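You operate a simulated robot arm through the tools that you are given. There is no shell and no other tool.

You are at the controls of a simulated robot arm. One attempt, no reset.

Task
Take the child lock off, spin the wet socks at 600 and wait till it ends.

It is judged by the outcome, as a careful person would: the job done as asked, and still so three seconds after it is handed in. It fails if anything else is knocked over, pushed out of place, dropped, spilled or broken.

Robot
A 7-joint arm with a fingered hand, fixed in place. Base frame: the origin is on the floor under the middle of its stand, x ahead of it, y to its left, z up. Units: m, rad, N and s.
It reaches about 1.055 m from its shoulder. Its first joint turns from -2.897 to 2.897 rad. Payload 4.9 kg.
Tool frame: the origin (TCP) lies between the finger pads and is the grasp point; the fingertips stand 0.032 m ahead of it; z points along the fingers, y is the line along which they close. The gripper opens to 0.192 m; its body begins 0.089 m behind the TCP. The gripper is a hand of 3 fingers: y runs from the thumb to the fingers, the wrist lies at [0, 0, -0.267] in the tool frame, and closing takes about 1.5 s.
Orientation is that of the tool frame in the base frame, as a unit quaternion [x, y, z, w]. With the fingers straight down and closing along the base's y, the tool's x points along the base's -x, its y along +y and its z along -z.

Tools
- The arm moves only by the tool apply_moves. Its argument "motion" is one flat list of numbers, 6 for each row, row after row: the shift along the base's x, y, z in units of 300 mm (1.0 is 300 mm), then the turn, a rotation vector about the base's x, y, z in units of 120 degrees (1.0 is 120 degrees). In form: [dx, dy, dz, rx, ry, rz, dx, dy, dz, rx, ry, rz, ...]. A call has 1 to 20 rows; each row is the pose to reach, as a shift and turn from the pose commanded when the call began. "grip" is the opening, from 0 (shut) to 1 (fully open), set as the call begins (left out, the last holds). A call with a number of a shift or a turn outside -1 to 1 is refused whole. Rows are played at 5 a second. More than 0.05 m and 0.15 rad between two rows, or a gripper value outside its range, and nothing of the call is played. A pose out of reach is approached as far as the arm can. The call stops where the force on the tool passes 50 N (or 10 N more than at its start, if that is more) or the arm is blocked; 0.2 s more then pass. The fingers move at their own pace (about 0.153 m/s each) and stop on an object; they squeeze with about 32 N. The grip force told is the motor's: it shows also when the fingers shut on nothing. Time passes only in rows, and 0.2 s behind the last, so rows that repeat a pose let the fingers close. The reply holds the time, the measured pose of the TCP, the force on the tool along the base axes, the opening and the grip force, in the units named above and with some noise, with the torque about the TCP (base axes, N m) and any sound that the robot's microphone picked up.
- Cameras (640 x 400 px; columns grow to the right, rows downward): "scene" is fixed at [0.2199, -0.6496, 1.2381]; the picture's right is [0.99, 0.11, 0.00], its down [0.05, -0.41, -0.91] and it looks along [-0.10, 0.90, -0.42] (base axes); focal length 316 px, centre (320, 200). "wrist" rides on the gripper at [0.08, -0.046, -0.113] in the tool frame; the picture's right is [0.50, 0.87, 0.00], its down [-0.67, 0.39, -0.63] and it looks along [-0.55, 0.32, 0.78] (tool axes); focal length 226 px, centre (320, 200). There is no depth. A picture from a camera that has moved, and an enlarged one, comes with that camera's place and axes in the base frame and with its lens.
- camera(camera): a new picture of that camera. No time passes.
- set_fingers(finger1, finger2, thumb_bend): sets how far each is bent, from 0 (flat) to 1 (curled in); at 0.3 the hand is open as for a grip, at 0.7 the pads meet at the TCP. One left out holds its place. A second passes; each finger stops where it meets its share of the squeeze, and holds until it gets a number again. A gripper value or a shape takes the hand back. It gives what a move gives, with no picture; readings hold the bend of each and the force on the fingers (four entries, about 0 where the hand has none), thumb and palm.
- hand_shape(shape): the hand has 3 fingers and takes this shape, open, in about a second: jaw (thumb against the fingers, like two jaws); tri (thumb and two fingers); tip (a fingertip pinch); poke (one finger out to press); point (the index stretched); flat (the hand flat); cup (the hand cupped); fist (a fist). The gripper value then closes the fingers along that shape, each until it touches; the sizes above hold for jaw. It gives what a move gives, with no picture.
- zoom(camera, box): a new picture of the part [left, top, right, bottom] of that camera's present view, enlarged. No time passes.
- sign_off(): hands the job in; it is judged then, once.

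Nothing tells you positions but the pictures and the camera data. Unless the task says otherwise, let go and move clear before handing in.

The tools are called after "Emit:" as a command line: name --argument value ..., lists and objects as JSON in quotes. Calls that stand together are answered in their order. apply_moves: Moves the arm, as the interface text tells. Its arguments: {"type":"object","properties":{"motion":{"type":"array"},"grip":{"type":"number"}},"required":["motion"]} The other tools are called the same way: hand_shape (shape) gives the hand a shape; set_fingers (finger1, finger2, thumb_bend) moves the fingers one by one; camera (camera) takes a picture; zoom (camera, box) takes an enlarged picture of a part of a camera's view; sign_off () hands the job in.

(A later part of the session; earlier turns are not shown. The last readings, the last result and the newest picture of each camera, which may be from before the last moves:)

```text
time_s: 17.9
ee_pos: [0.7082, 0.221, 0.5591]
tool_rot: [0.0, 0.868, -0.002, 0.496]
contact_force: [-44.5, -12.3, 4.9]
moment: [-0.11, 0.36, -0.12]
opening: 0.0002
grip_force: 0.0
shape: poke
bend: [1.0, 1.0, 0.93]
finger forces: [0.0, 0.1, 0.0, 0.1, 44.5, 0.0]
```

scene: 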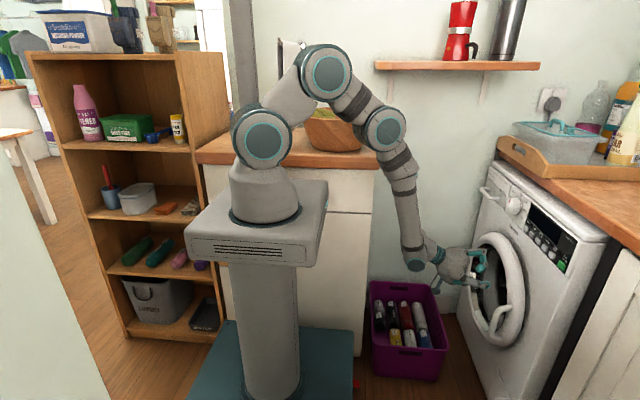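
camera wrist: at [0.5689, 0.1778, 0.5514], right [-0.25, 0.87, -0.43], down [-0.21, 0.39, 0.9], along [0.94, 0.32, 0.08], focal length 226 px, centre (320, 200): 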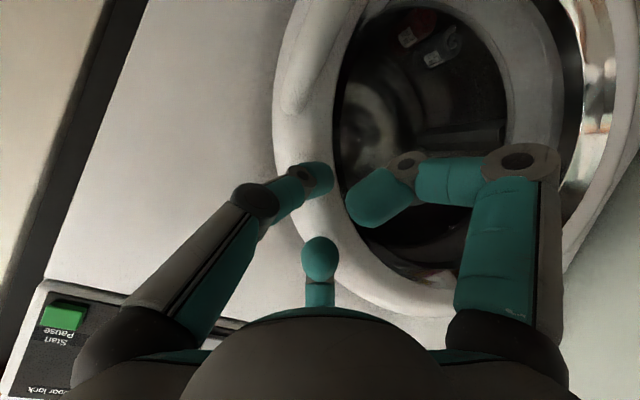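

It is rigid at 44 N with only about 1 mm of travel, so the door is already shut. I back off and then check that nothing moved.

Emit:
apply_moves --motion '[-0.03, 0, 0, 0, 0, 0, -0.1, 0, 0, 0, 0, 0, -0.2, 0, 0, 0, 0, 0, -0.3, 0, 0, 0, 0, 0, -0.3, 0, 0, 0, 0, 0]'

Emit:
zoom --camera "scene" --box '[440, 200, 560, 360]'

Emit:
zoom --camera "scene" --box '[500, 300, 530, 340]'

```text
time_s: 19.1
ee_pos: [0.6257, 0.2228, 0.566]
tool_rot: [0.001, 0.866, -0.001, 0.5]
contact_force: [-0.3, 0.6, 0.3]
moment: [-0.01, -0.01, -0.02]
opening: 0.0
grip_force: 0.0
shape: poke
bend: [1.0, 1.0, 0.91]
finger forces: [0.1, 0.0, 0.0, 0.1, 0.0, 0.1]
```

```text
2.50 times, centred on (500, 280) of scene
camera zoom: at [0.2199, -0.6496, 1.2381], right [0.99, 0.11, 0.0], down [0.05, -0.41, -0.91], along [-0.1, 0.9, -0.42], focal length 790 px, centre (-130, 0)
```

zoom: 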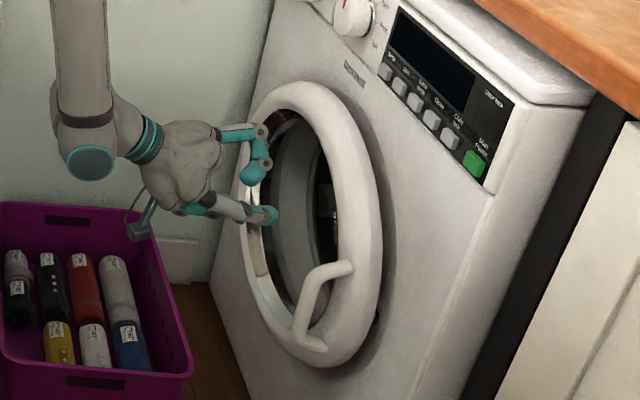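

```text
10.00 times, centred on (515, 320) of scene
camera zoom: at [0.2199, -0.6496, 1.2381], right [0.99, 0.11, 0.0], down [0.05, -0.41, -0.91], along [-0.1, 0.9, -0.42], focal length 3159 px, centre (-1630, -1000)
```

zoom: 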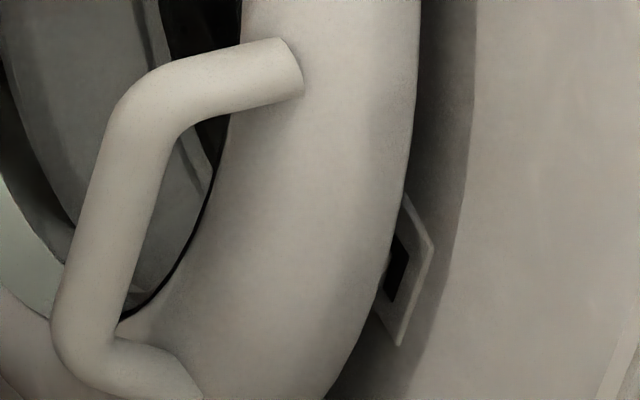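

The door is shut and unmoved. Next is the knob: I'll raise the hand to its height at y ≈ 0.37 and bring it level so the tool axis lines up with the knob axis.

Emit:
apply_moves --motion '[0, 0.05, 0.1, 0, 0, 0, 0, 0.1, 0.2, 0, 0, 0, 0, 0.15, 0.3, 0, -0.03, 0, 0, 0.2, 0.4, 0, -0.06, 0, 0, 0.27, 0.5, 0, -0.1, 0, 0, 0.34, 0.6, 0, -0.15, 0, 0, 0.41, 0.68, 0, -0.2, 0, 0, 0.46, 0.7, 0, -0.25, 0, 0, 0.49, 0.7, 0, -0.25, 0, 0, 0.49, 0.7, 0, -0.25, 0]'

Emit:
hand_shape --shape "jaw"

Emit:
camera --camera "wrist"

Emit:
zoom --camera "scene" --box '[380, 110, 600, 270]'

```text
time_s: 21.5
ee_pos: [0.641, 0.343, 0.7785]
tool_rot: [0.016, 0.706, -0.013, 0.708]
contact_force: [0.0, 0.5, 0.7]
moment: [0.02, -0.01, -0.05]
opening: 0.0
grip_force: 0.1
shape: poke
bend: [1.0, 1.0, 0.91]
finger forces: [0.0, 0.1, 0.1, 0.0, 0.0, 0.0]
stopped in row 10: the arm was blocked; the commanded pose is now the measured one
```

```text
time_s: 22.4
ee_pos: [0.6409, 0.3426, 0.7783]
tool_rot: [0.016, 0.706, -0.013, 0.708]
contact_force: [0.0, 0.5, 0.6]
moment: [0.0, 0.0, -0.02]
opening: 0.1918
grip_force: 0.0
shape: jaw
bend: [0.3, 0.3, 0.3]
finger forces: [0.1, 0.0, 0.0, 0.0, 0.0, 0.0]
```

```text
taken
camera wrist: at [0.5274, 0.3029, 0.6998], right [0.04, 0.87, -0.5], down [-0.62, 0.41, 0.67], along [0.79, 0.28, 0.55], focal length 226 px, centre (320, 200)
```

wrist: 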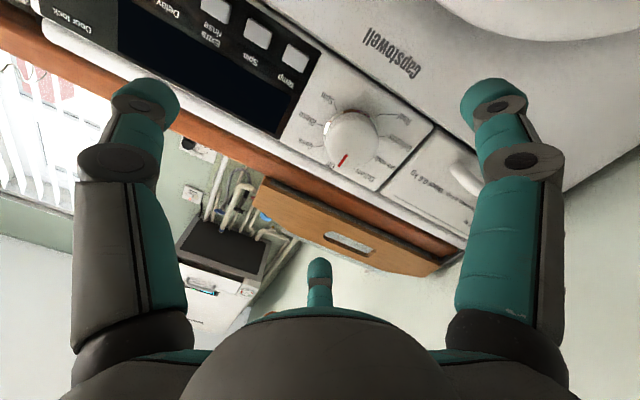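

```text
2.50 times, centred on (490, 190) of scene
camera zoom: at [0.2199, -0.6496, 1.2381], right [0.99, 0.11, 0.0], down [0.05, -0.41, -0.91], along [-0.1, 0.9, -0.42], focal length 790 px, centre (-105, 225)
```

zoom: 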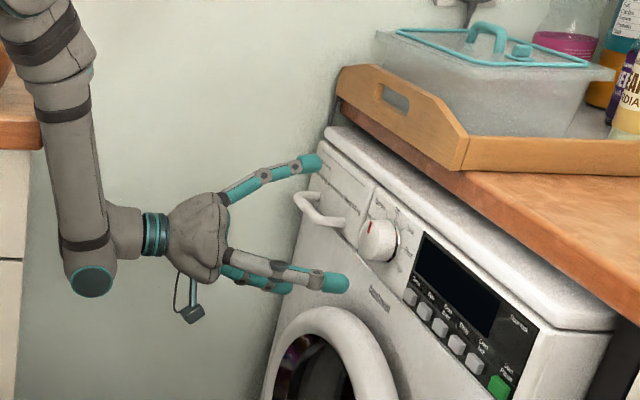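

The arm reported being blocked just short of the target, so I'll look at the whole scene to see what stopped it.

Emit:
camera --camera "scene"

Emit:
zoom --camera "scene" --box '[200, 20, 480, 260]'

Emit:
zoom --camera "wrist" --box '[290, 90, 410, 190]'

```text
taken
```

scene: 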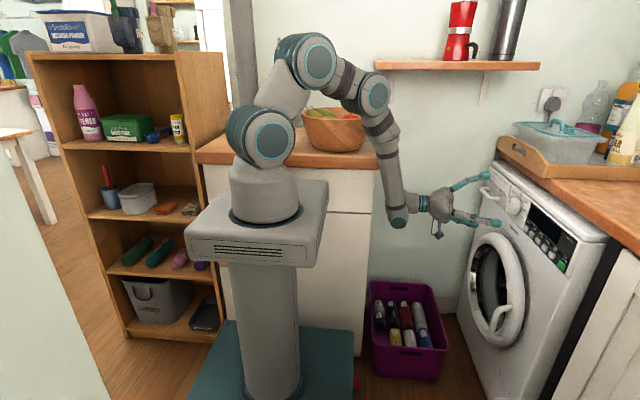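

```text
1.67 times, centred on (340, 140) of scene
camera zoom: at [0.2199, -0.6496, 1.2381], right [0.99, 0.11, 0.0], down [0.05, -0.41, -0.91], along [-0.1, 0.9, -0.42], focal length 526 px, centre (287, 300)
```

zoom: 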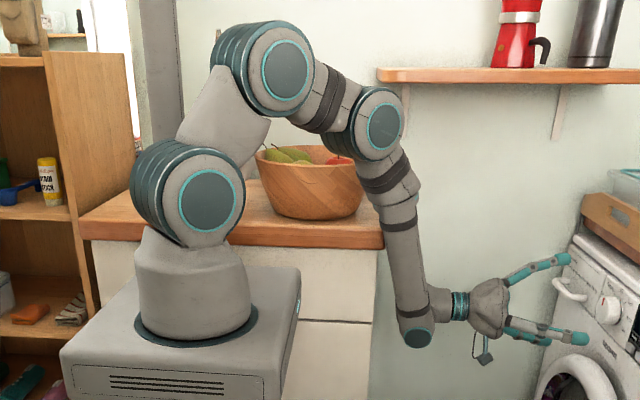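

```text
4.00 times, centred on (350, 140) of wrist
camera zoom: at [0.5274, 0.3029, 0.6998], right [0.04, 0.87, -0.5], down [-0.62, 0.41, 0.67], along [0.79, 0.28, 0.55], focal length 904 px, centre (200, 440)
```

zoom: 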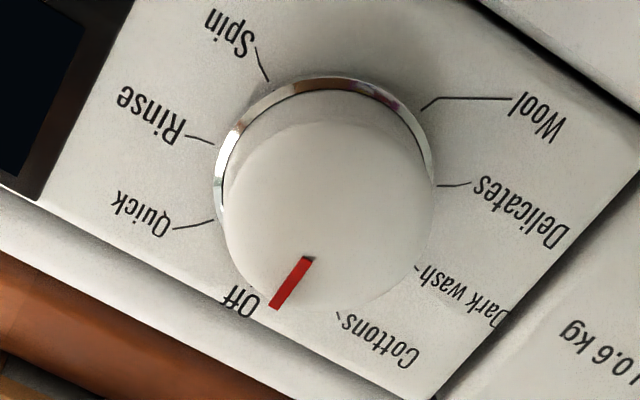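

I can now read the whole dial: going clockwise it is Off, Quick, Rinse, Spin, and Spin is about 120° from Off. The forearm was brushing close to the left worktop corner, so I'll move outward (+x) first with the fingers narrowed, then roll the hand to stay clear of the drawer handle.

Emit:
apply_moves --motion '[0.03, 0, 0, 0, 0, 0.0196, 0.06, 0, 0, 0, 0, 0.0196, 0.1, 0, 0, 0, 0, 0.0196, 0.1, 0, 0, 0, 0, 0.0196]' --grip 0.42

Emit:
apply_moves --motion '[0, 0, 0, 0.06, 0, 0, 0, 0, 0, 0.12, 0, 0, 0, 0, 0, 0.18, 0, 0, 0, 0, 0, 0.24, 0, 0, 0, 0, 0, 0.3, 0, 0, 0, 0, 0, 0.36, 0, 0, 0, 0, 0, 0.42, 0, 0, 0, 0, 0, 0.48, 0, 0, 0, 0, 0, 0.54, 0, 0, 0, 0, 0, 0.54, 0, 0]'

Emit:
camera --camera "scene"

Emit:
camera --camera "wrist"

```text
time_s: 23.4
ee_pos: [0.6673, 0.3503, 0.7806]
tool_rot: [-0.001, 0.705, 0.003, 0.709]
contact_force: [-0.1, 0.1, -0.7]
moment: [0.0, -0.02, 0.0]
opening: 0.081
grip_force: 0.0
shape: jaw
bend: [0.4, 0.4, 0.7]
finger forces: [0.0, 0.0, 0.0, 0.0, 0.1, 0.0]
```

```text
time_s: 25.6
ee_pos: [0.6682, 0.3491, 0.7789]
tool_rot: [0.379, 0.594, 0.381, 0.599]
contact_force: [-0.6, 0.2, -0.1]
moment: [-0.06, -0.02, -0.01]
opening: 0.0811
grip_force: 0.0
shape: jaw
bend: [0.4, 0.4, 0.7]
finger forces: [0.0, 0.1, 0.0, 0.0, 0.1, 0.1]
```

```text
taken
```

scene: 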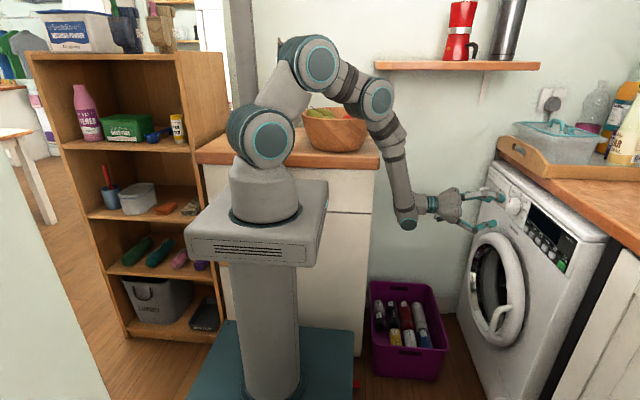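

```text
taken
camera wrist: at [0.5563, 0.403, 0.7038], right [0.0, 0.82, 0.57], down [-0.64, -0.44, 0.63], along [0.77, -0.36, 0.52], focal length 226 px, centre (320, 200)
```

wrist: 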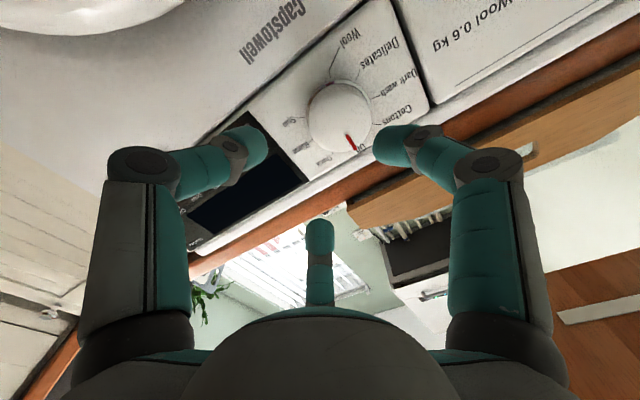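

The three digits converge evenly on the tool axis, so they will hold the knob like a chuck. The knob centre is about (y 0.375, z 0.778); I'll roll a bit more, centre on it and approach to just in front of its face.

Emit:
apply_moves --motion '[0, 0.03, 0, 0.06, 0, 0, 0, 0.06, 0, 0.125, 0, 0, 0.03, 0.087, -0.003, 0.125, 0, 0, 0.08, 0.087, -0.003, 0.125, 0, 0, 0.12, 0.087, -0.003, 0.125, 0, 0, 0.12, 0.087, -0.003, 0.125, 0, 0]'

Emit:
camera --camera "wrist"

Emit:
zoom --camera "scene" --box '[440, 150, 580, 250]'

```text
time_s: 27.0
ee_pos: [0.7048, 0.3766, 0.777]
tool_rot: [0.454, 0.539, 0.455, 0.544]
contact_force: [0.3, 0.1, 0.0]
moment: [0.0, 0.0, 0.01]
opening: 0.081
grip_force: 0.0
shape: jaw
bend: [0.4, 0.4, 0.7]
finger forces: [0.0, 0.0, 0.1, 0.0, 0.1, 0.0]
```

```text
taken
camera wrist: at [0.5929, 0.4478, 0.7186], right [0.0, 0.64, 0.77], down [-0.64, -0.59, 0.49], along [0.77, -0.49, 0.41], focal length 226 px, centre (320, 200)
```

wrist: 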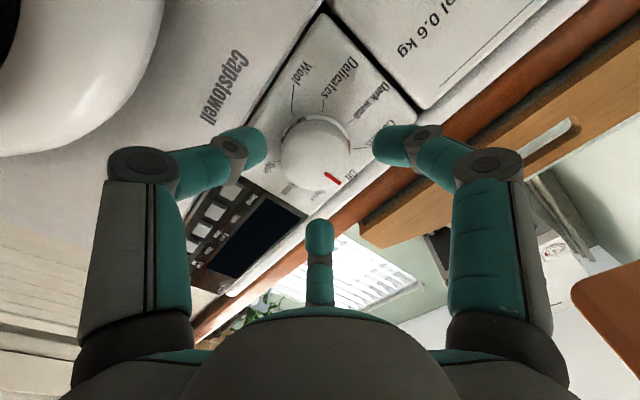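

```text
4.00 times, centred on (510, 200) of scene
camera zoom: at [0.2199, -0.6496, 1.2381], right [0.99, 0.11, 0.0], down [0.05, -0.41, -0.91], along [-0.1, 0.9, -0.42], focal length 1264 px, centre (-440, 200)
```

zoom: 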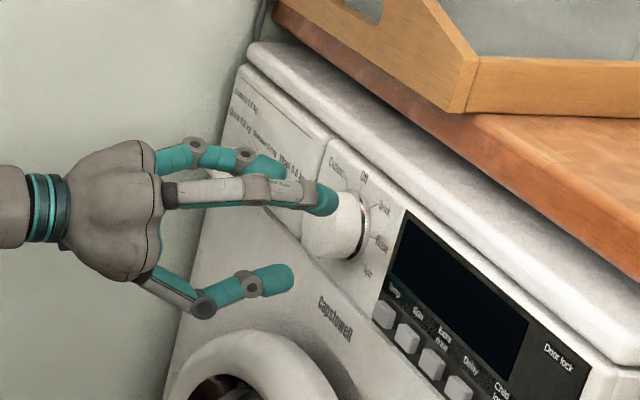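

The hand is nearly centred on the knob. I'll zoom in with the wrist camera to check the centring before closing.

Emit:
zoom --camera "wrist" --box '[220, 80, 420, 240]'

```text
2.50 times, centred on (320, 160) of wrist
camera zoom: at [0.5929, 0.4478, 0.7186], right [0.0, 0.64, 0.77], down [-0.64, -0.59, 0.49], along [0.77, -0.49, 0.41], focal length 565 px, centre (320, 300)
```

zoom: 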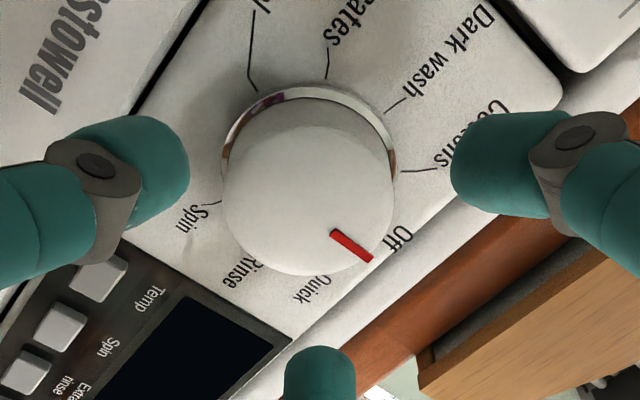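

Knob and hand axis agree within a few millimetres. I'll move in so the fingertips sit around the knob (x ≈ 0.766), then close on it.

Emit:
apply_moves --motion '[0.03, 0, -0.01, 0, 0, 0, 0.06, 0, -0.01, 0, 0, 0, 0.09, 0, -0.01, 0, 0, 0, 0.103, 0, -0.01, 0, 0, 0, 0.103, 0, -0.01, 0, 0, 0]'

Emit:
zoom --camera "wrist" --box '[220, 80, 420, 240]'

Emit:
zoom --camera "scene" --box '[470, 160, 550, 230]'

```text
time_s: 28.2
ee_pos: [0.7354, 0.3755, 0.7752]
tool_rot: [0.454, 0.54, 0.455, 0.544]
contact_force: [-0.1, 1.0, -0.2]
moment: [0.0, 0.0, 0.01]
opening: 0.0812
grip_force: 0.1
shape: jaw
bend: [0.4, 0.4, 0.7]
finger forces: [0.0, 0.0, 0.0, 0.0, 0.0, 0.0]
```

```text
2.50 times, centred on (320, 160) of wrist
camera zoom: at [0.6228, 0.4463, 0.716], right [0.0, 0.64, 0.77], down [-0.64, -0.59, 0.49], along [0.77, -0.49, 0.41], focal length 565 px, centre (320, 300)
```

zoom: 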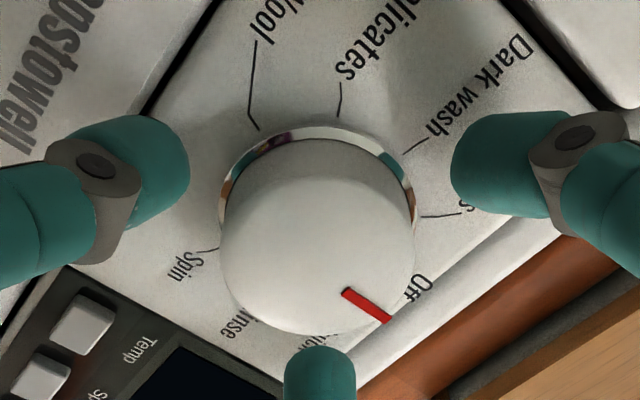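

```text
5.71 times, centred on (510, 195) of scene
camera zoom: at [0.2199, -0.6496, 1.2381], right [0.99, 0.11, 0.0], down [0.05, -0.41, -0.91], along [-0.1, 0.9, -0.42], focal length 1805 px, centre (-766, 229)
```

zoom: 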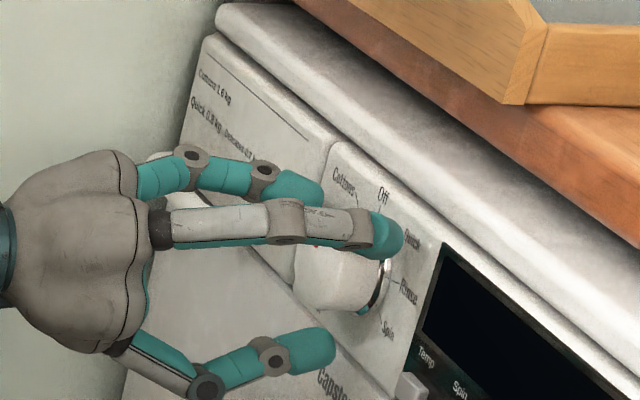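

The digits surround the knob with no contact yet. I'll close on it and hold still.

Emit:
apply_moves --motion '[0, 0, 0, 0, 0, 0, 0, 0, 0, 0, 0, 0, 0, 0, 0, 0, 0, 0, 0, 0, 0, 0, 0, 0, 0, 0, 0, 0, 0, 0, 0, 0, 0, 0, 0, 0, 0, 0, 0, 0, 0, 0]' --grip 0

Emit:
zoom --camera "wrist" --box '[220, 80, 420, 240]'

Emit:
zoom --camera "scene" --box '[470, 160, 550, 230]'

```text
time_s: 29.8
ee_pos: [0.735, 0.3767, 0.7757]
tool_rot: [0.454, 0.539, 0.456, 0.543]
contact_force: [9.1, 0.9, -1.9]
moment: [-0.03, 0.12, -0.01]
opening: 0.049
grip_force: 32.0
shape: jaw
bend: [0.78, 0.78, 0.7]
finger forces: [27.9, 27.7, 0.0, 0.0, 29.2, 0.1]
```

```text
2.50 times, centred on (320, 160) of wrist
camera zoom: at [0.6229, 0.4462, 0.7159], right [0.0, 0.64, 0.77], down [-0.64, -0.59, 0.49], along [0.77, -0.49, 0.41], focal length 565 px, centre (320, 300)
```

zoom: 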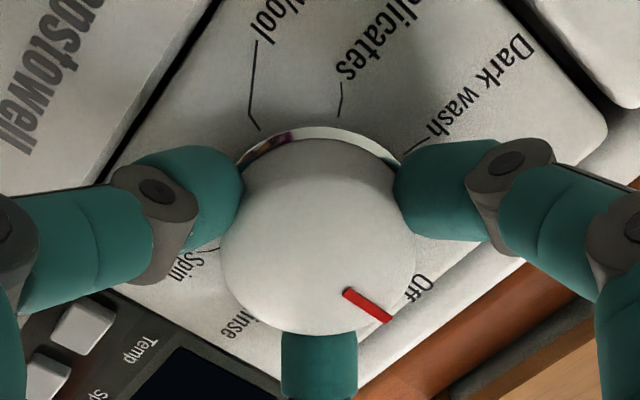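

```text
5.71 times, centred on (510, 195) of scene
camera zoom: at [0.2199, -0.6496, 1.2381], right [0.99, 0.11, 0.0], down [0.05, -0.41, -0.91], along [-0.1, 0.9, -0.42], focal length 1805 px, centre (-766, 229)
```

zoom: 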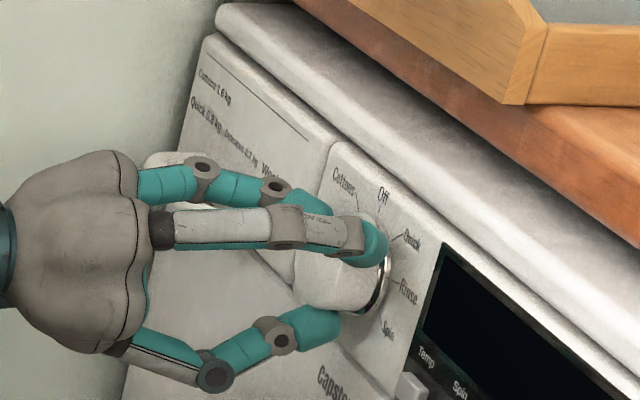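

All three digits grip the knob with about 28 N each and an opening of 49 mm. I'll turn clockwise (positive about +x) by 45° and see how the dial responds.

Emit:
apply_moves --motion '[0, 0, 0, 0.05, 0, 0, 0, 0, 0, 0.1, 0, 0, 0, 0, 0, 0.15, 0, 0, 0, 0, 0, 0.2, 0, 0, 0, 0, 0, 0.25, 0, 0, 0, 0, 0, 0.3, 0, 0, 0, 0, 0, 0.35, 0, 0, 0, 0, 0, 0.375, 0, 0, 0, 0, 0, 0.375, 0, 0]'

Emit:
zoom --camera "wrist" --box '[220, 80, 420, 240]'

Emit:
zoom --camera "scene" --box '[470, 150, 590, 270]'

```text
time_s: 30.9
ee_pos: [0.7293, 0.3722, 0.7645]
tool_rot: [0.565, 0.432, 0.556, 0.43]
contact_force: [11.9, 2.9, 17.9]
moment: [0.0, -0.09, -0.05]
opening: 0.0389
grip_force: 32.1
shape: jaw
bend: [0.49, 0.81, 0.6]
finger forces: [35.1, 21.2, 0.0, 0.0, 1.8, 0.0]
stopped in row 5: the force on the tool passed its limit at 59 N (the readings are from after the stop); the commanded pose is now the measured one
```

```text
2.50 times, centred on (320, 160) of wrist
camera zoom: at [0.617, 0.4627, 0.7435], right [0.01, 0.26, 0.97], down [-0.64, -0.74, 0.21], along [0.77, -0.62, 0.16], focal length 565 px, centre (320, 300)
```

zoom: 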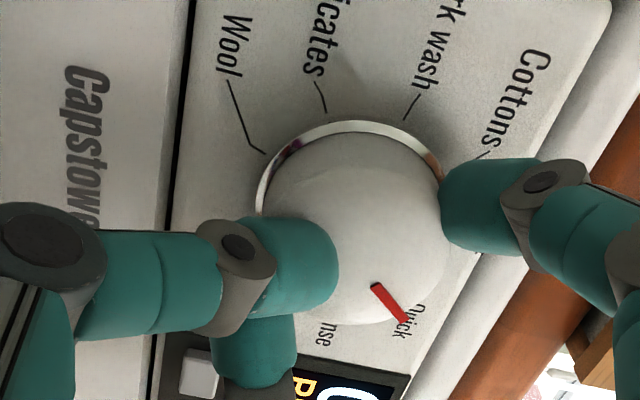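

```text
3.33 times, centred on (530, 210) of scene
camera zoom: at [0.2199, -0.6496, 1.2381], right [0.99, 0.11, 0.0], down [0.05, -0.41, -0.91], along [-0.1, 0.9, -0.42], focal length 1053 px, centre (-380, 167)
```

zoom: 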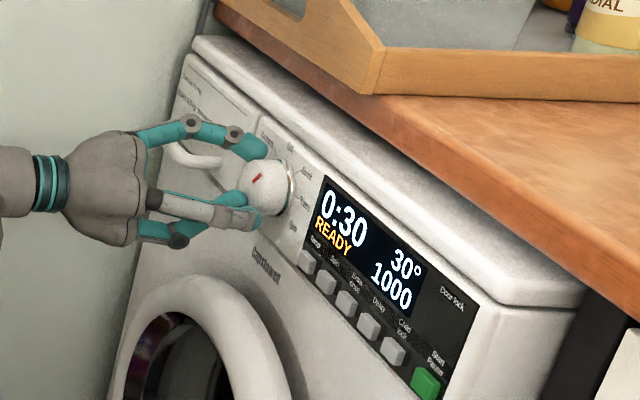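

The knob moved one step to Quick and the display lit up (0:30, 30°, 1000, READY), but the grip slipped off-centre. I'll open the hand in place, back off slightly and re-centre.

Emit:
apply_moves --motion '[0, 0, 0, 0, 0, 0, 0, 0, 0, 0, 0, 0, 0, 0, 0, 0, 0, 0, 0, 0, 0, 0, 0, 0, 0, 0, 0, 0, 0, 0]' --grip 0.42

Emit:
zoom --camera "wrist" --box '[220, 80, 420, 240]'

Emit:
zoom --camera "scene" --box '[470, 150, 590, 270]'

```text
time_s: 32.1
ee_pos: [0.7254, 0.3704, 0.7543]
tool_rot: [0.568, 0.437, 0.55, 0.429]
contact_force: [-0.2, 2.0, 0.1]
moment: [-0.06, -0.04, 0.04]
opening: 0.081
grip_force: 0.1
shape: jaw
bend: [0.4, 0.41, 0.7]
finger forces: [1.4, 0.2, 0.0, 0.0, 0.1, 0.1]
```

```text
2.50 times, centred on (320, 160) of wrist
camera zoom: at [0.6124, 0.4597, 0.7341], right [0.03, 0.27, 0.96], down [-0.63, -0.74, 0.22], along [0.78, -0.61, 0.15], focal length 565 px, centre (320, 300)
```

zoom: 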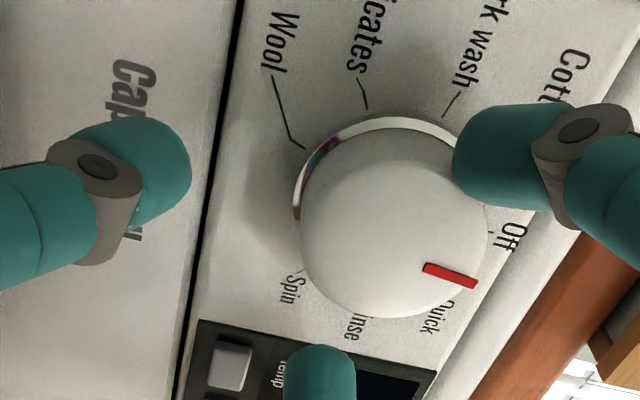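

```text
3.33 times, centred on (530, 210) of scene
camera zoom: at [0.2199, -0.6496, 1.2381], right [0.99, 0.11, 0.0], down [0.05, -0.41, -0.91], along [-0.1, 0.9, -0.42], focal length 1053 px, centre (-380, 167)
```

zoom: 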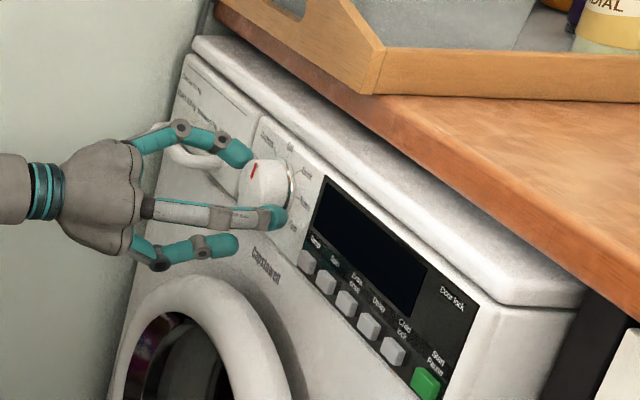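

On release the knob was dragged back to Off, and the hand had drifted about 2 cm low. I'll back off and test the hand's roll range in free space to see whether it holds position.

Emit:
apply_moves --motion '[-0.04, 0, 0, 0, 0, 0, -0.08, 0, 0, 0, 0, 0, -0.12, 0, 0.03, 0, 0, 0, -0.12, 0.01, 0.07, 0, 0, 0, -0.12, 0.01, 0.07, 0, 0, 0]'

Emit:
apply_moves --motion '[0, 0, 0, 0.05, 0, 0, 0, 0, 0, 0.1, 0, 0, 0, 0, 0, 0.15, 0, 0, 0, 0, 0, 0.2, 0, 0, 0, 0, 0, 0.25, 0, 0, 0, 0, 0, 0.25, 0, 0]'

```text
time_s: 33.3
ee_pos: [0.6893, 0.3733, 0.7768]
tool_rot: [0.567, 0.437, 0.551, 0.429]
contact_force: [0.1, 0.4, 0.6]
moment: [-0.02, 0.01, -0.02]
opening: 0.0805
grip_force: 0.1
shape: jaw
bend: [0.4, 0.41, 0.7]
finger forces: [0.0, 0.1, 0.0, 0.0, 0.0, 0.1]
```

```text
time_s: 34.4
ee_pos: [0.7033, 0.3524, 0.7917]
tool_rot: [0.673, 0.34, 0.54, 0.374]
contact_force: [-1.2, -0.4, -1.2]
moment: [-0.02, -0.02, -0.03]
opening: 0.0808
grip_force: 0.0
shape: jaw
bend: [0.4, 0.41, 0.7]
finger forces: [0.0, 0.0, 0.0, 0.0, 0.0, 0.0]
out of reach, approached as far as the arm can: row 2, 3, 4, 5
stopped in row 5: the force on the tool passed its limit at 66 N (the readings are from after the stop); the commanded pose is now the measured one
```

The roll ran into a joint limit near ψ ≈ 115° and something was touched. I'll look before moving on.

Emit:
camera --camera "scene"

Emit:
zoom --camera "scene" --box '[450, 140, 590, 260]'

Emit:
camera --camera "wrist"

```text
taken
```

scene: 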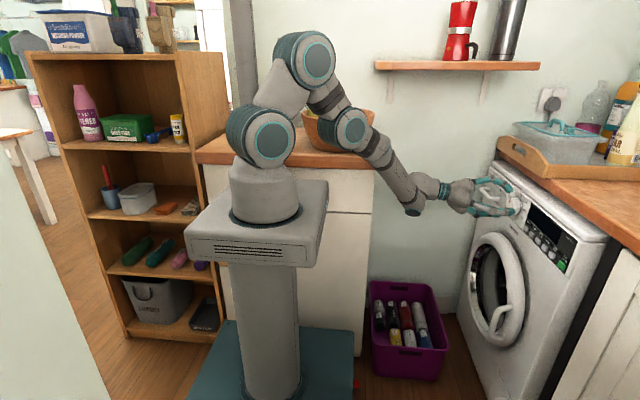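

```text
3.33 times, centred on (520, 200) of scene
camera zoom: at [0.2199, -0.6496, 1.2381], right [0.99, 0.11, 0.0], down [0.05, -0.41, -0.91], along [-0.1, 0.9, -0.42], focal length 1053 px, centre (-347, 200)
```

zoom: 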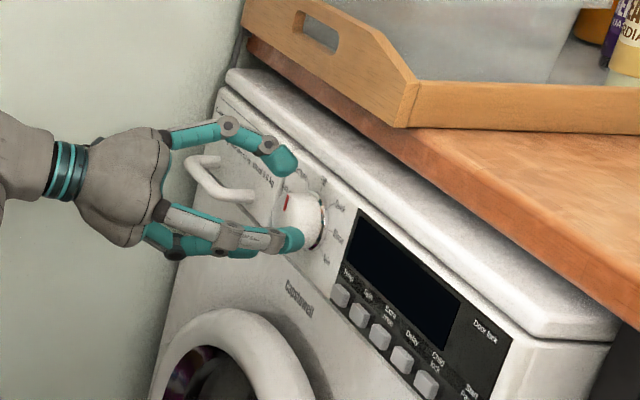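

```text
taken
camera wrist: at [0.6047, 0.4594, 0.8054], right [0.14, 0.01, 0.99], down [-0.72, -0.68, 0.11], along [0.68, -0.73, -0.09], focal length 226 px, centre (320, 200)
```

wrist: 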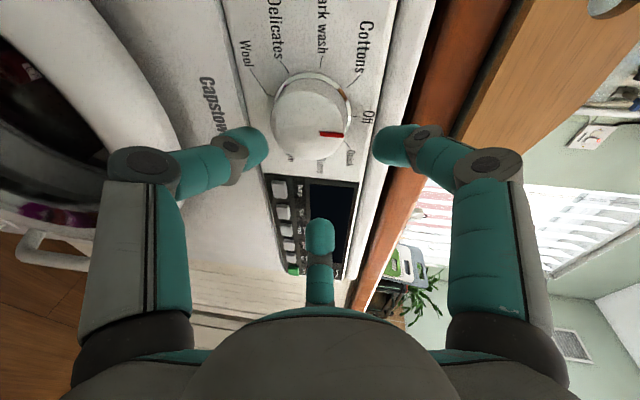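

The hand was twisted by the joint limit and the knob is still at Off. I'll back straight out and roll back the other way, where the last joint has plenty of range.

Emit:
apply_moves --motion '[-0.06, 0, 0, 0, 0, 0, -0.117, 0, 0, 0, 0, 0, -0.117, 0, -0.01, -0.054, -0.007, 0.014, -0.117, 0, -0.02, -0.108, -0.014, 0.028, -0.117, 0, -0.03, -0.162, -0.0205, 0.0427, -0.117, 0, -0.04, -0.216, -0.027, 0.057, -0.117, 0, -0.043, -0.27, -0.034, 0.071, -0.117, 0, -0.043, -0.3243, -0.041, 0.0854, -0.117, 0, -0.043, -0.3243, -0.041, 0.0854]'

Emit:
camera --camera "scene"

```text
time_s: 36.4
ee_pos: [0.6589, 0.3586, 0.7725]
tool_rot: [0.452, 0.551, 0.451, 0.537]
contact_force: [0.1, 0.8, -0.4]
moment: [0.01, 0.03, 0.0]
opening: 0.081
grip_force: 0.0
shape: jaw
bend: [0.4, 0.41, 0.7]
finger forces: [0.0, 0.1, 0.0, 0.1, 0.0, 0.0]
out of reach, approached as far as the arm can: row 1, 2
```

```text
taken
```

scene: 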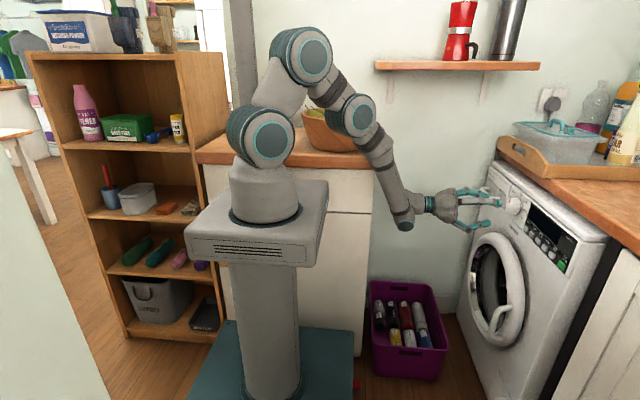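

The hand is back to a good attitude; the elbow now hangs a bit lower, in front of the fruit bowl. I'll check the bowl for any contact.

Emit:
zoom --camera "scene" --box '[280, 70, 440, 200]'

```text
3.08 times, centred on (360, 135) of scene
camera zoom: at [0.2199, -0.6496, 1.2381], right [0.99, 0.11, 0.0], down [0.05, -0.41, -0.91], along [-0.1, 0.9, -0.42], focal length 972 px, centre (197, 400)
```

zoom: 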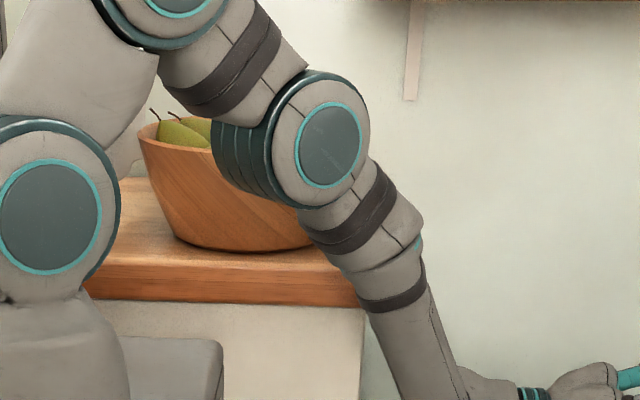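

The bowl is untouched. Now I roll the hand about 111° the other way in free space, so the drawer handle will fall between two fingers and the wrist keeps its range.

Emit:
apply_moves --motion '[0, 0, 0, -0.0619, -0.0007, 0.0002, 0, 0, 0, -0.1238, -0.0014, 0.0005, 0, 0, 0, -0.1857, -0.0021, 0.0008, 0, 0, 0, -0.2476, -0.0028, 0.001, 0, 0, 0, -0.3095, -0.0035, 0.0012, 0, 0, 0, -0.3714, -0.0042, 0.0015, 0, 0, 0, -0.4333, -0.0049, 0.0018, 0, 0, 0, -0.4952, -0.0056, 0.002, 0, 0, 0, -0.5571, -0.0063, 0.0022, 0, 0, 0, -0.619, -0.007, 0.0025, 0, 0, 0, -0.6809, -0.0077, 0.0028, 0, 0, 0, -0.7428, -0.0084, 0.003, 0, 0, 0, -0.8047, -0.0091, 0.0032, 0, 0, 0, -0.8666, -0.0098, 0.0035, 0, 0, 0, -0.928, -0.0105, 0.0038, 0, 0, 0, -0.928, -0.0105, 0.0038]'

Emit:
camera --camera "scene"

Emit:
camera --camera "wrist"

```text
time_s: 39.8
ee_pos: [0.6609, 0.3578, 0.7725]
tool_rot: [-0.194, 0.68, -0.194, 0.68]
contact_force: [-0.3, 0.2, -0.7]
moment: [-0.01, 0.0, 0.01]
opening: 0.0806
grip_force: 0.0
shape: jaw
bend: [0.4, 0.41, 0.7]
finger forces: [0.1, 0.0, 0.0, 0.1, 0.0, 0.0]
```

```text
taken
```

scene: 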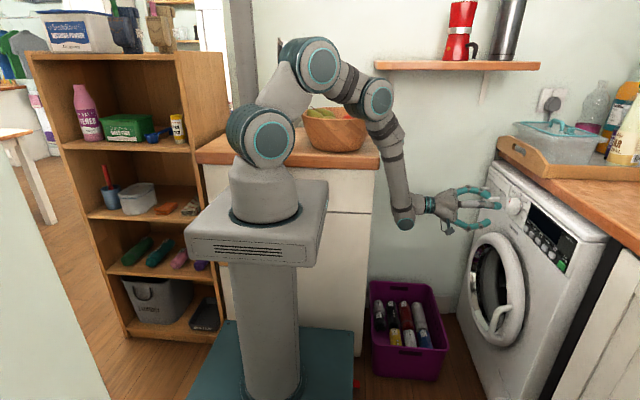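

```text
taken
camera wrist: at [0.5481, 0.2762, 0.73], right [0.0, 0.47, -0.88], down [-0.63, 0.68, 0.37], along [0.78, 0.56, 0.3], focal length 226 px, centre (320, 200)
```

wrist: 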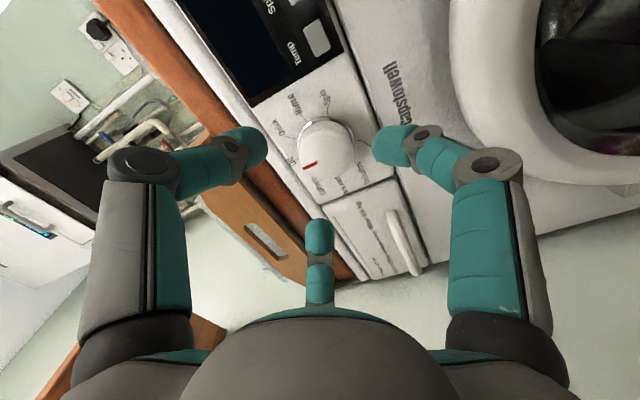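

The elbow is up again, the bowl is fully clear and the hand is exactly level at roll -32°. I'll centre on the knob and stop just short to check the centring.

Emit:
apply_moves --motion '[0.02, 0.03, 0.006, 0, 0, 0, 0.05, 0.061, 0.0117, 0, 0, 0, 0.1, 0.061, 0.0117, 0, 0, 0, 0.147, 0.061, 0.0117, 0, 0, 0, 0.147, 0.061, 0.0117, 0, 0, 0]'

Emit:
zoom --camera "wrist" --box '[220, 80, 420, 240]'

Emit:
zoom --camera "scene" --box '[460, 150, 560, 240]'

```text
time_s: 41.0
ee_pos: [0.7038, 0.3766, 0.7759]
tool_rot: [-0.195, 0.68, -0.194, 0.68]
contact_force: [0.0, 0.8, 0.5]
moment: [-0.02, 0.0, 0.03]
opening: 0.0805
grip_force: 0.1
shape: jaw
bend: [0.4, 0.41, 0.7]
finger forces: [0.0, 0.0, 0.0, 0.0, 0.1, 0.1]
```

```text
2.50 times, centred on (320, 160) of wrist
camera zoom: at [0.5923, 0.2947, 0.733], right [0.0, 0.47, -0.88], down [-0.63, 0.68, 0.37], along [0.78, 0.56, 0.3], focal length 565 px, centre (320, 300)
```

zoom: 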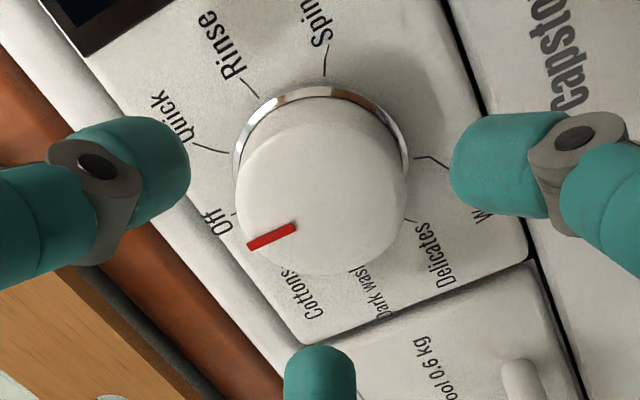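

```text
4.44 times, centred on (510, 195) of scene
camera zoom: at [0.2199, -0.6496, 1.2381], right [0.99, 0.11, 0.0], down [0.05, -0.41, -0.91], along [-0.1, 0.9, -0.42], focal length 1404 px, centre (-524, 222)
```

zoom: 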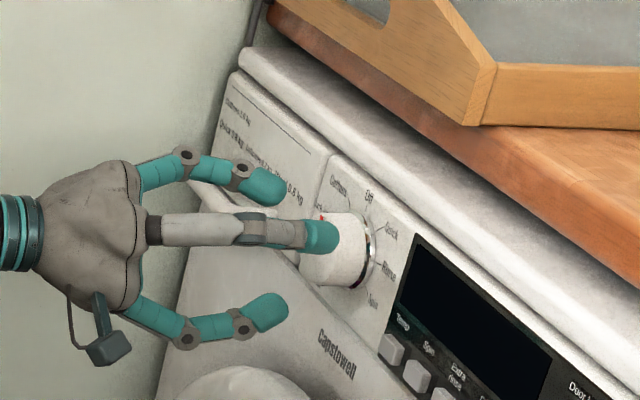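

Centring is within about 2 mm. I'll move in around the knob and close on it.

Emit:
apply_moves --motion '[0.04, 0.002, -0.003, 0, 0, 0, 0.08, 0.002, -0.003, 0, 0, 0, 0.107, 0.002, -0.003, 0, 0, 0, 0.107, 0.002, -0.003, 0, 0, 0]'

Emit:
apply_moves --motion '[0, 0, 0, 0, 0, 0, 0, 0, 0, 0, 0, 0, 0, 0, 0, 0, 0, 0, 0, 0, 0, 0, 0, 0, 0, 0, 0, 0, 0, 0, 0, 0, 0, 0, 0, 0, 0, 0, 0, 0, 0, 0]' --grip 0

Emit:
zoom --camera "wrist" --box '[220, 80, 420, 240]'

```text
time_s: 42.0
ee_pos: [0.7365, 0.3758, 0.7756]
tool_rot: [-0.193, 0.68, -0.194, 0.68]
contact_force: [0.2, 0.2, -0.7]
moment: [0.02, 0.0, 0.0]
opening: 0.0805
grip_force: 0.0
shape: jaw
bend: [0.4, 0.41, 0.7]
finger forces: [0.1, 0.0, 0.0, 0.0, 0.1, 0.1]
```

```text
time_s: 43.6
ee_pos: [0.7372, 0.3756, 0.776]
tool_rot: [-0.193, 0.68, -0.194, 0.68]
contact_force: [7.7, 0.0, -0.3]
moment: [0.01, -0.03, -0.04]
opening: 0.0494
grip_force: 32.5
shape: jaw
bend: [0.78, 0.78, 0.7]
finger forces: [28.4, 27.4, 0.0, 0.0, 28.7, 0.0]
```

```text
2.50 times, centred on (320, 160) of wrist
camera zoom: at [0.6247, 0.2954, 0.7333], right [0.0, 0.47, -0.88], down [-0.63, 0.68, 0.37], along [0.78, 0.56, 0.3], focal length 565 px, centre (320, 300)
```

zoom: 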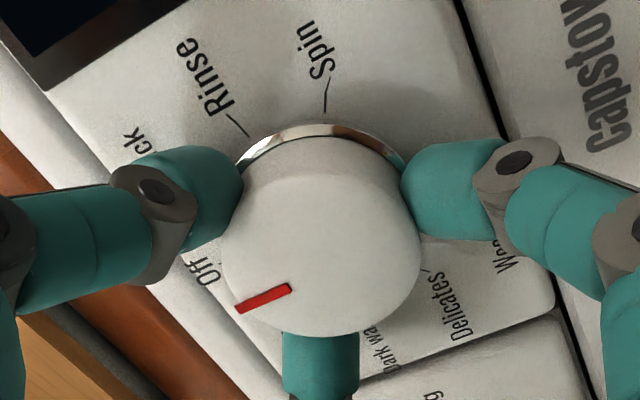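

The grip is balanced with almost no side load. I'll turn clockwise 45° in small steps.

Emit:
apply_moves --motion '[0, 0, 0, 0.034, 0, 0, 0, 0, 0, 0.068, 0, 0, 0, 0, 0, 0.102, 0, 0, 0, 0, 0, 0.136, 0, 0, 0, 0, 0, 0.17, 0, 0, 0, 0, 0, 0.204, 0, 0, 0, 0, 0, 0.238, 0, 0, 0, 0, 0, 0.272, 0, 0, 0, 0, 0, 0.306, 0, 0, 0, 0, 0, 0.34, 0, 0, 0, 0, 0, 0.375, 0, 0, 0, 0, 0, 0.375, 0, 0]'

Emit:
zoom --camera "wrist" --box '[220, 80, 420, 240]'

Emit:
zoom --camera "scene" --box '[460, 150, 590, 270]'

```text
time_s: 46.2
ee_pos: [0.7368, 0.3761, 0.7753]
tool_rot: [0.082, 0.702, 0.081, 0.703]
contact_force: [11.9, -7.6, 7.4]
moment: [-0.03, -0.18, -0.33]
opening: 0.0491
grip_force: 32.4
shape: jaw
bend: [0.78, 0.78, 0.7]
finger forces: [26.6, 31.0, 0.0, 0.0, 34.3, 0.0]
```

```text
2.50 times, centred on (320, 160) of wrist
camera zoom: at [0.6245, 0.35, 0.6882], right [0.0, 0.96, -0.29], down [-0.63, 0.22, 0.74], along [0.77, 0.18, 0.61], focal length 565 px, centre (320, 300)
```

zoom: 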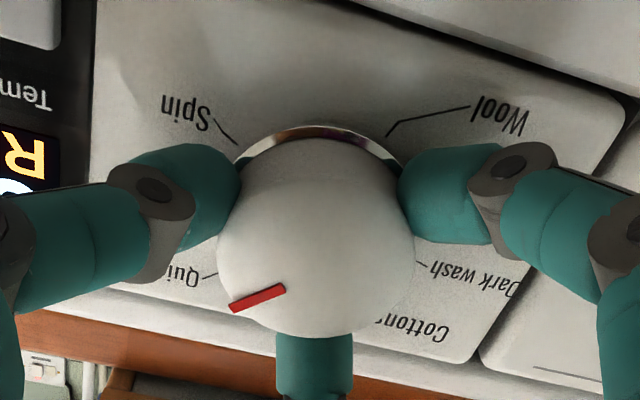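

```text
3.33 times, centred on (525, 210) of scene
camera zoom: at [0.2199, -0.6496, 1.2381], right [0.99, 0.11, 0.0], down [0.05, -0.41, -0.91], along [-0.1, 0.9, -0.42], focal length 1053 px, centre (-363, 167)
```

zoom: 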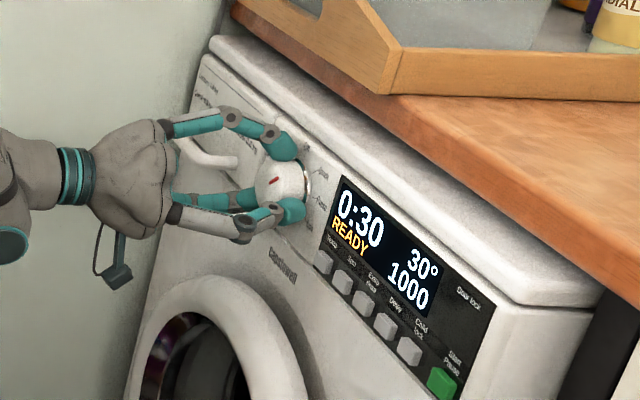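

The knob turned cleanly to Quick with no slip (display: 0:30, 30°, 1000). I'll release, roll back 45° around the knob and take the next bite.

Emit:
apply_moves --motion '[0, 0, 0, 0, 0, 0, 0, 0, 0, 0, 0, 0, 0, 0, 0, 0, 0, 0, 0, 0, 0, 0, 0, 0, 0, 0, 0, 0, 0, 0]' --grip 0.42

Emit:
zoom --camera "wrist" --box '[220, 80, 420, 240]'

```text
time_s: 47.4
ee_pos: [0.7369, 0.3771, 0.7735]
tool_rot: [0.081, 0.703, 0.081, 0.702]
contact_force: [-0.4, 0.3, -0.3]
moment: [-0.02, 0.05, -0.03]
opening: 0.0801
grip_force: 0.1
shape: jaw
bend: [0.41, 0.41, 0.7]
finger forces: [0.0, 0.0, 0.0, 0.0, 0.0, 0.1]
```

```text
2.50 times, centred on (320, 160) of wrist
camera zoom: at [0.6238, 0.35, 0.6874], right [0.0, 0.96, -0.29], down [-0.63, 0.22, 0.74], along [0.78, 0.18, 0.6], focal length 565 px, centre (320, 300)
```

zoom: 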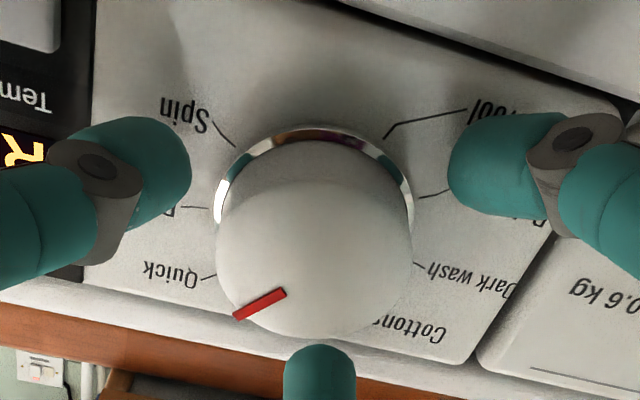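

The knob stayed at Quick after release. I'll roll back and grip again.

Emit:
apply_moves --motion '[0, 0, 0.003, -0.05, 0, 0, 0, 0, 0.005, -0.1, 0, 0, 0, 0, 0.005, -0.15, 0, 0, 0, 0, 0.005, -0.2, 0, 0, 0, 0, 0.005, -0.25, 0, 0, 0, 0, 0.005, -0.3, 0, 0, 0, 0, 0.005, -0.35, 0, 0, 0, 0, 0.005, -0.385, 0, 0, 0, 0, 0.005, -0.385, 0, 0]'

Emit:
apply_moves --motion '[0, 0, 0, 0, 0, 0, 0, 0, 0, 0, 0, 0, 0, 0, 0, 0, 0, 0, 0, 0, 0, 0, 0, 0, 0, 0, 0, 0, 0, 0, 0, 0, 0, 0, 0, 0, 0, 0, 0, 0, 0, 0]' --grip 0

Emit:
zoom --camera "wrist" --box '[220, 80, 420, 240]'

```text
time_s: 49.4
ee_pos: [0.7367, 0.3762, 0.7778]
tool_rot: [-0.202, 0.678, -0.202, 0.677]
contact_force: [0.8, 0.3, 1.3]
moment: [0.02, -0.01, 0.0]
opening: 0.0803
grip_force: 0.1
shape: jaw
bend: [0.41, 0.41, 0.7]
finger forces: [0.0, 0.0, 0.0, 0.2, 0.0, 0.0]
```

```text
time_s: 51.0
ee_pos: [0.7373, 0.3755, 0.7777]
tool_rot: [-0.201, 0.678, -0.2, 0.678]
contact_force: [6.9, -1.3, -1.0]
moment: [-0.04, 0.0, -0.08]
opening: 0.0486
grip_force: 32.3
shape: jaw
bend: [0.49, 0.78, 0.7]
finger forces: [28.4, 27.5, 0.1, 0.1, 29.3, 0.1]
```

```text
2.50 times, centred on (320, 160) of wrist
camera zoom: at [0.6245, 0.2941, 0.736], right [0.0, 0.45, -0.89], down [-0.63, 0.69, 0.35], along [0.78, 0.56, 0.29], focal length 565 px, centre (320, 300)
```

zoom: 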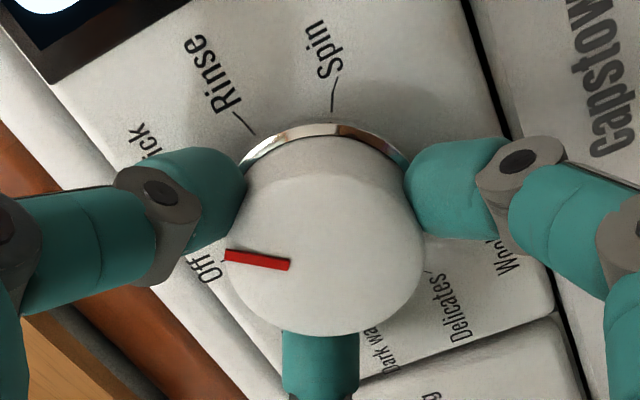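

The grip is balanced on the knob at Quick. I'll turn clockwise another 46°.

Emit:
apply_moves --motion '[0, 0, 0, 0.034, 0, 0, 0, 0, 0, 0.068, 0, 0, 0, 0, 0, 0.102, 0, 0, 0, 0, 0, 0.136, 0, 0, 0, 0, 0, 0.17, 0, 0, 0, 0, 0, 0.204, 0, 0, 0, 0, 0, 0.238, 0, 0, 0, 0, 0, 0.272, 0, 0, 0, 0, 0, 0.306, 0, 0, 0, 0, 0, 0.34, 0, 0, 0, 0, 0, 0.38, 0, 0, 0, 0, 0, 0.38, 0, 0]'

Emit:
zoom --camera "wrist" --box '[220, 80, 420, 240]'

Emit:
zoom --camera "scene" --box '[460, 150, 590, 270]'

```text
time_s: 53.6
ee_pos: [0.7367, 0.3762, 0.7764]
tool_rot: [0.077, 0.703, 0.078, 0.703]
contact_force: [8.8, -11.4, 1.4]
moment: [-0.03, -0.02, -0.44]
opening: 0.0484
grip_force: 32.1
shape: jaw
bend: [0.79, 0.78, 0.7]
finger forces: [26.5, 27.1, 0.0, 0.0, 36.5, 0.0]
```

```text
2.50 times, centred on (320, 160) of wrist
camera zoom: at [0.6243, 0.3484, 0.6898], right [0.0, 0.95, -0.3], down [-0.63, 0.23, 0.74], along [0.78, 0.19, 0.6], focal length 565 px, centre (320, 300)
```

zoom: 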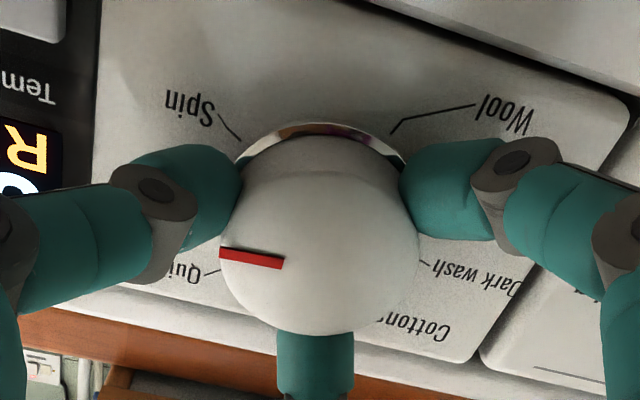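

```text
3.33 times, centred on (525, 210) of scene
camera zoom: at [0.2199, -0.6496, 1.2381], right [0.99, 0.11, 0.0], down [0.05, -0.41, -0.91], along [-0.1, 0.9, -0.42], focal length 1053 px, centre (-363, 167)
```

zoom: 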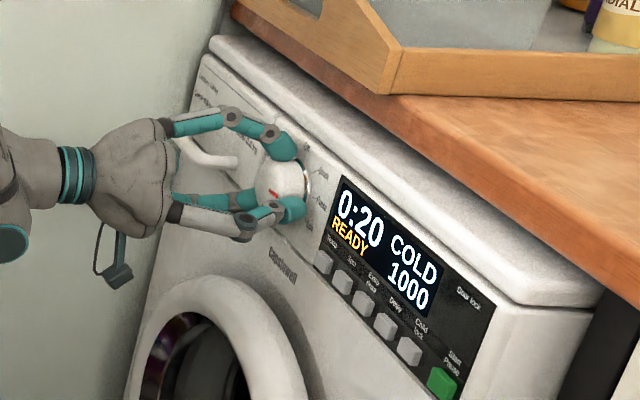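

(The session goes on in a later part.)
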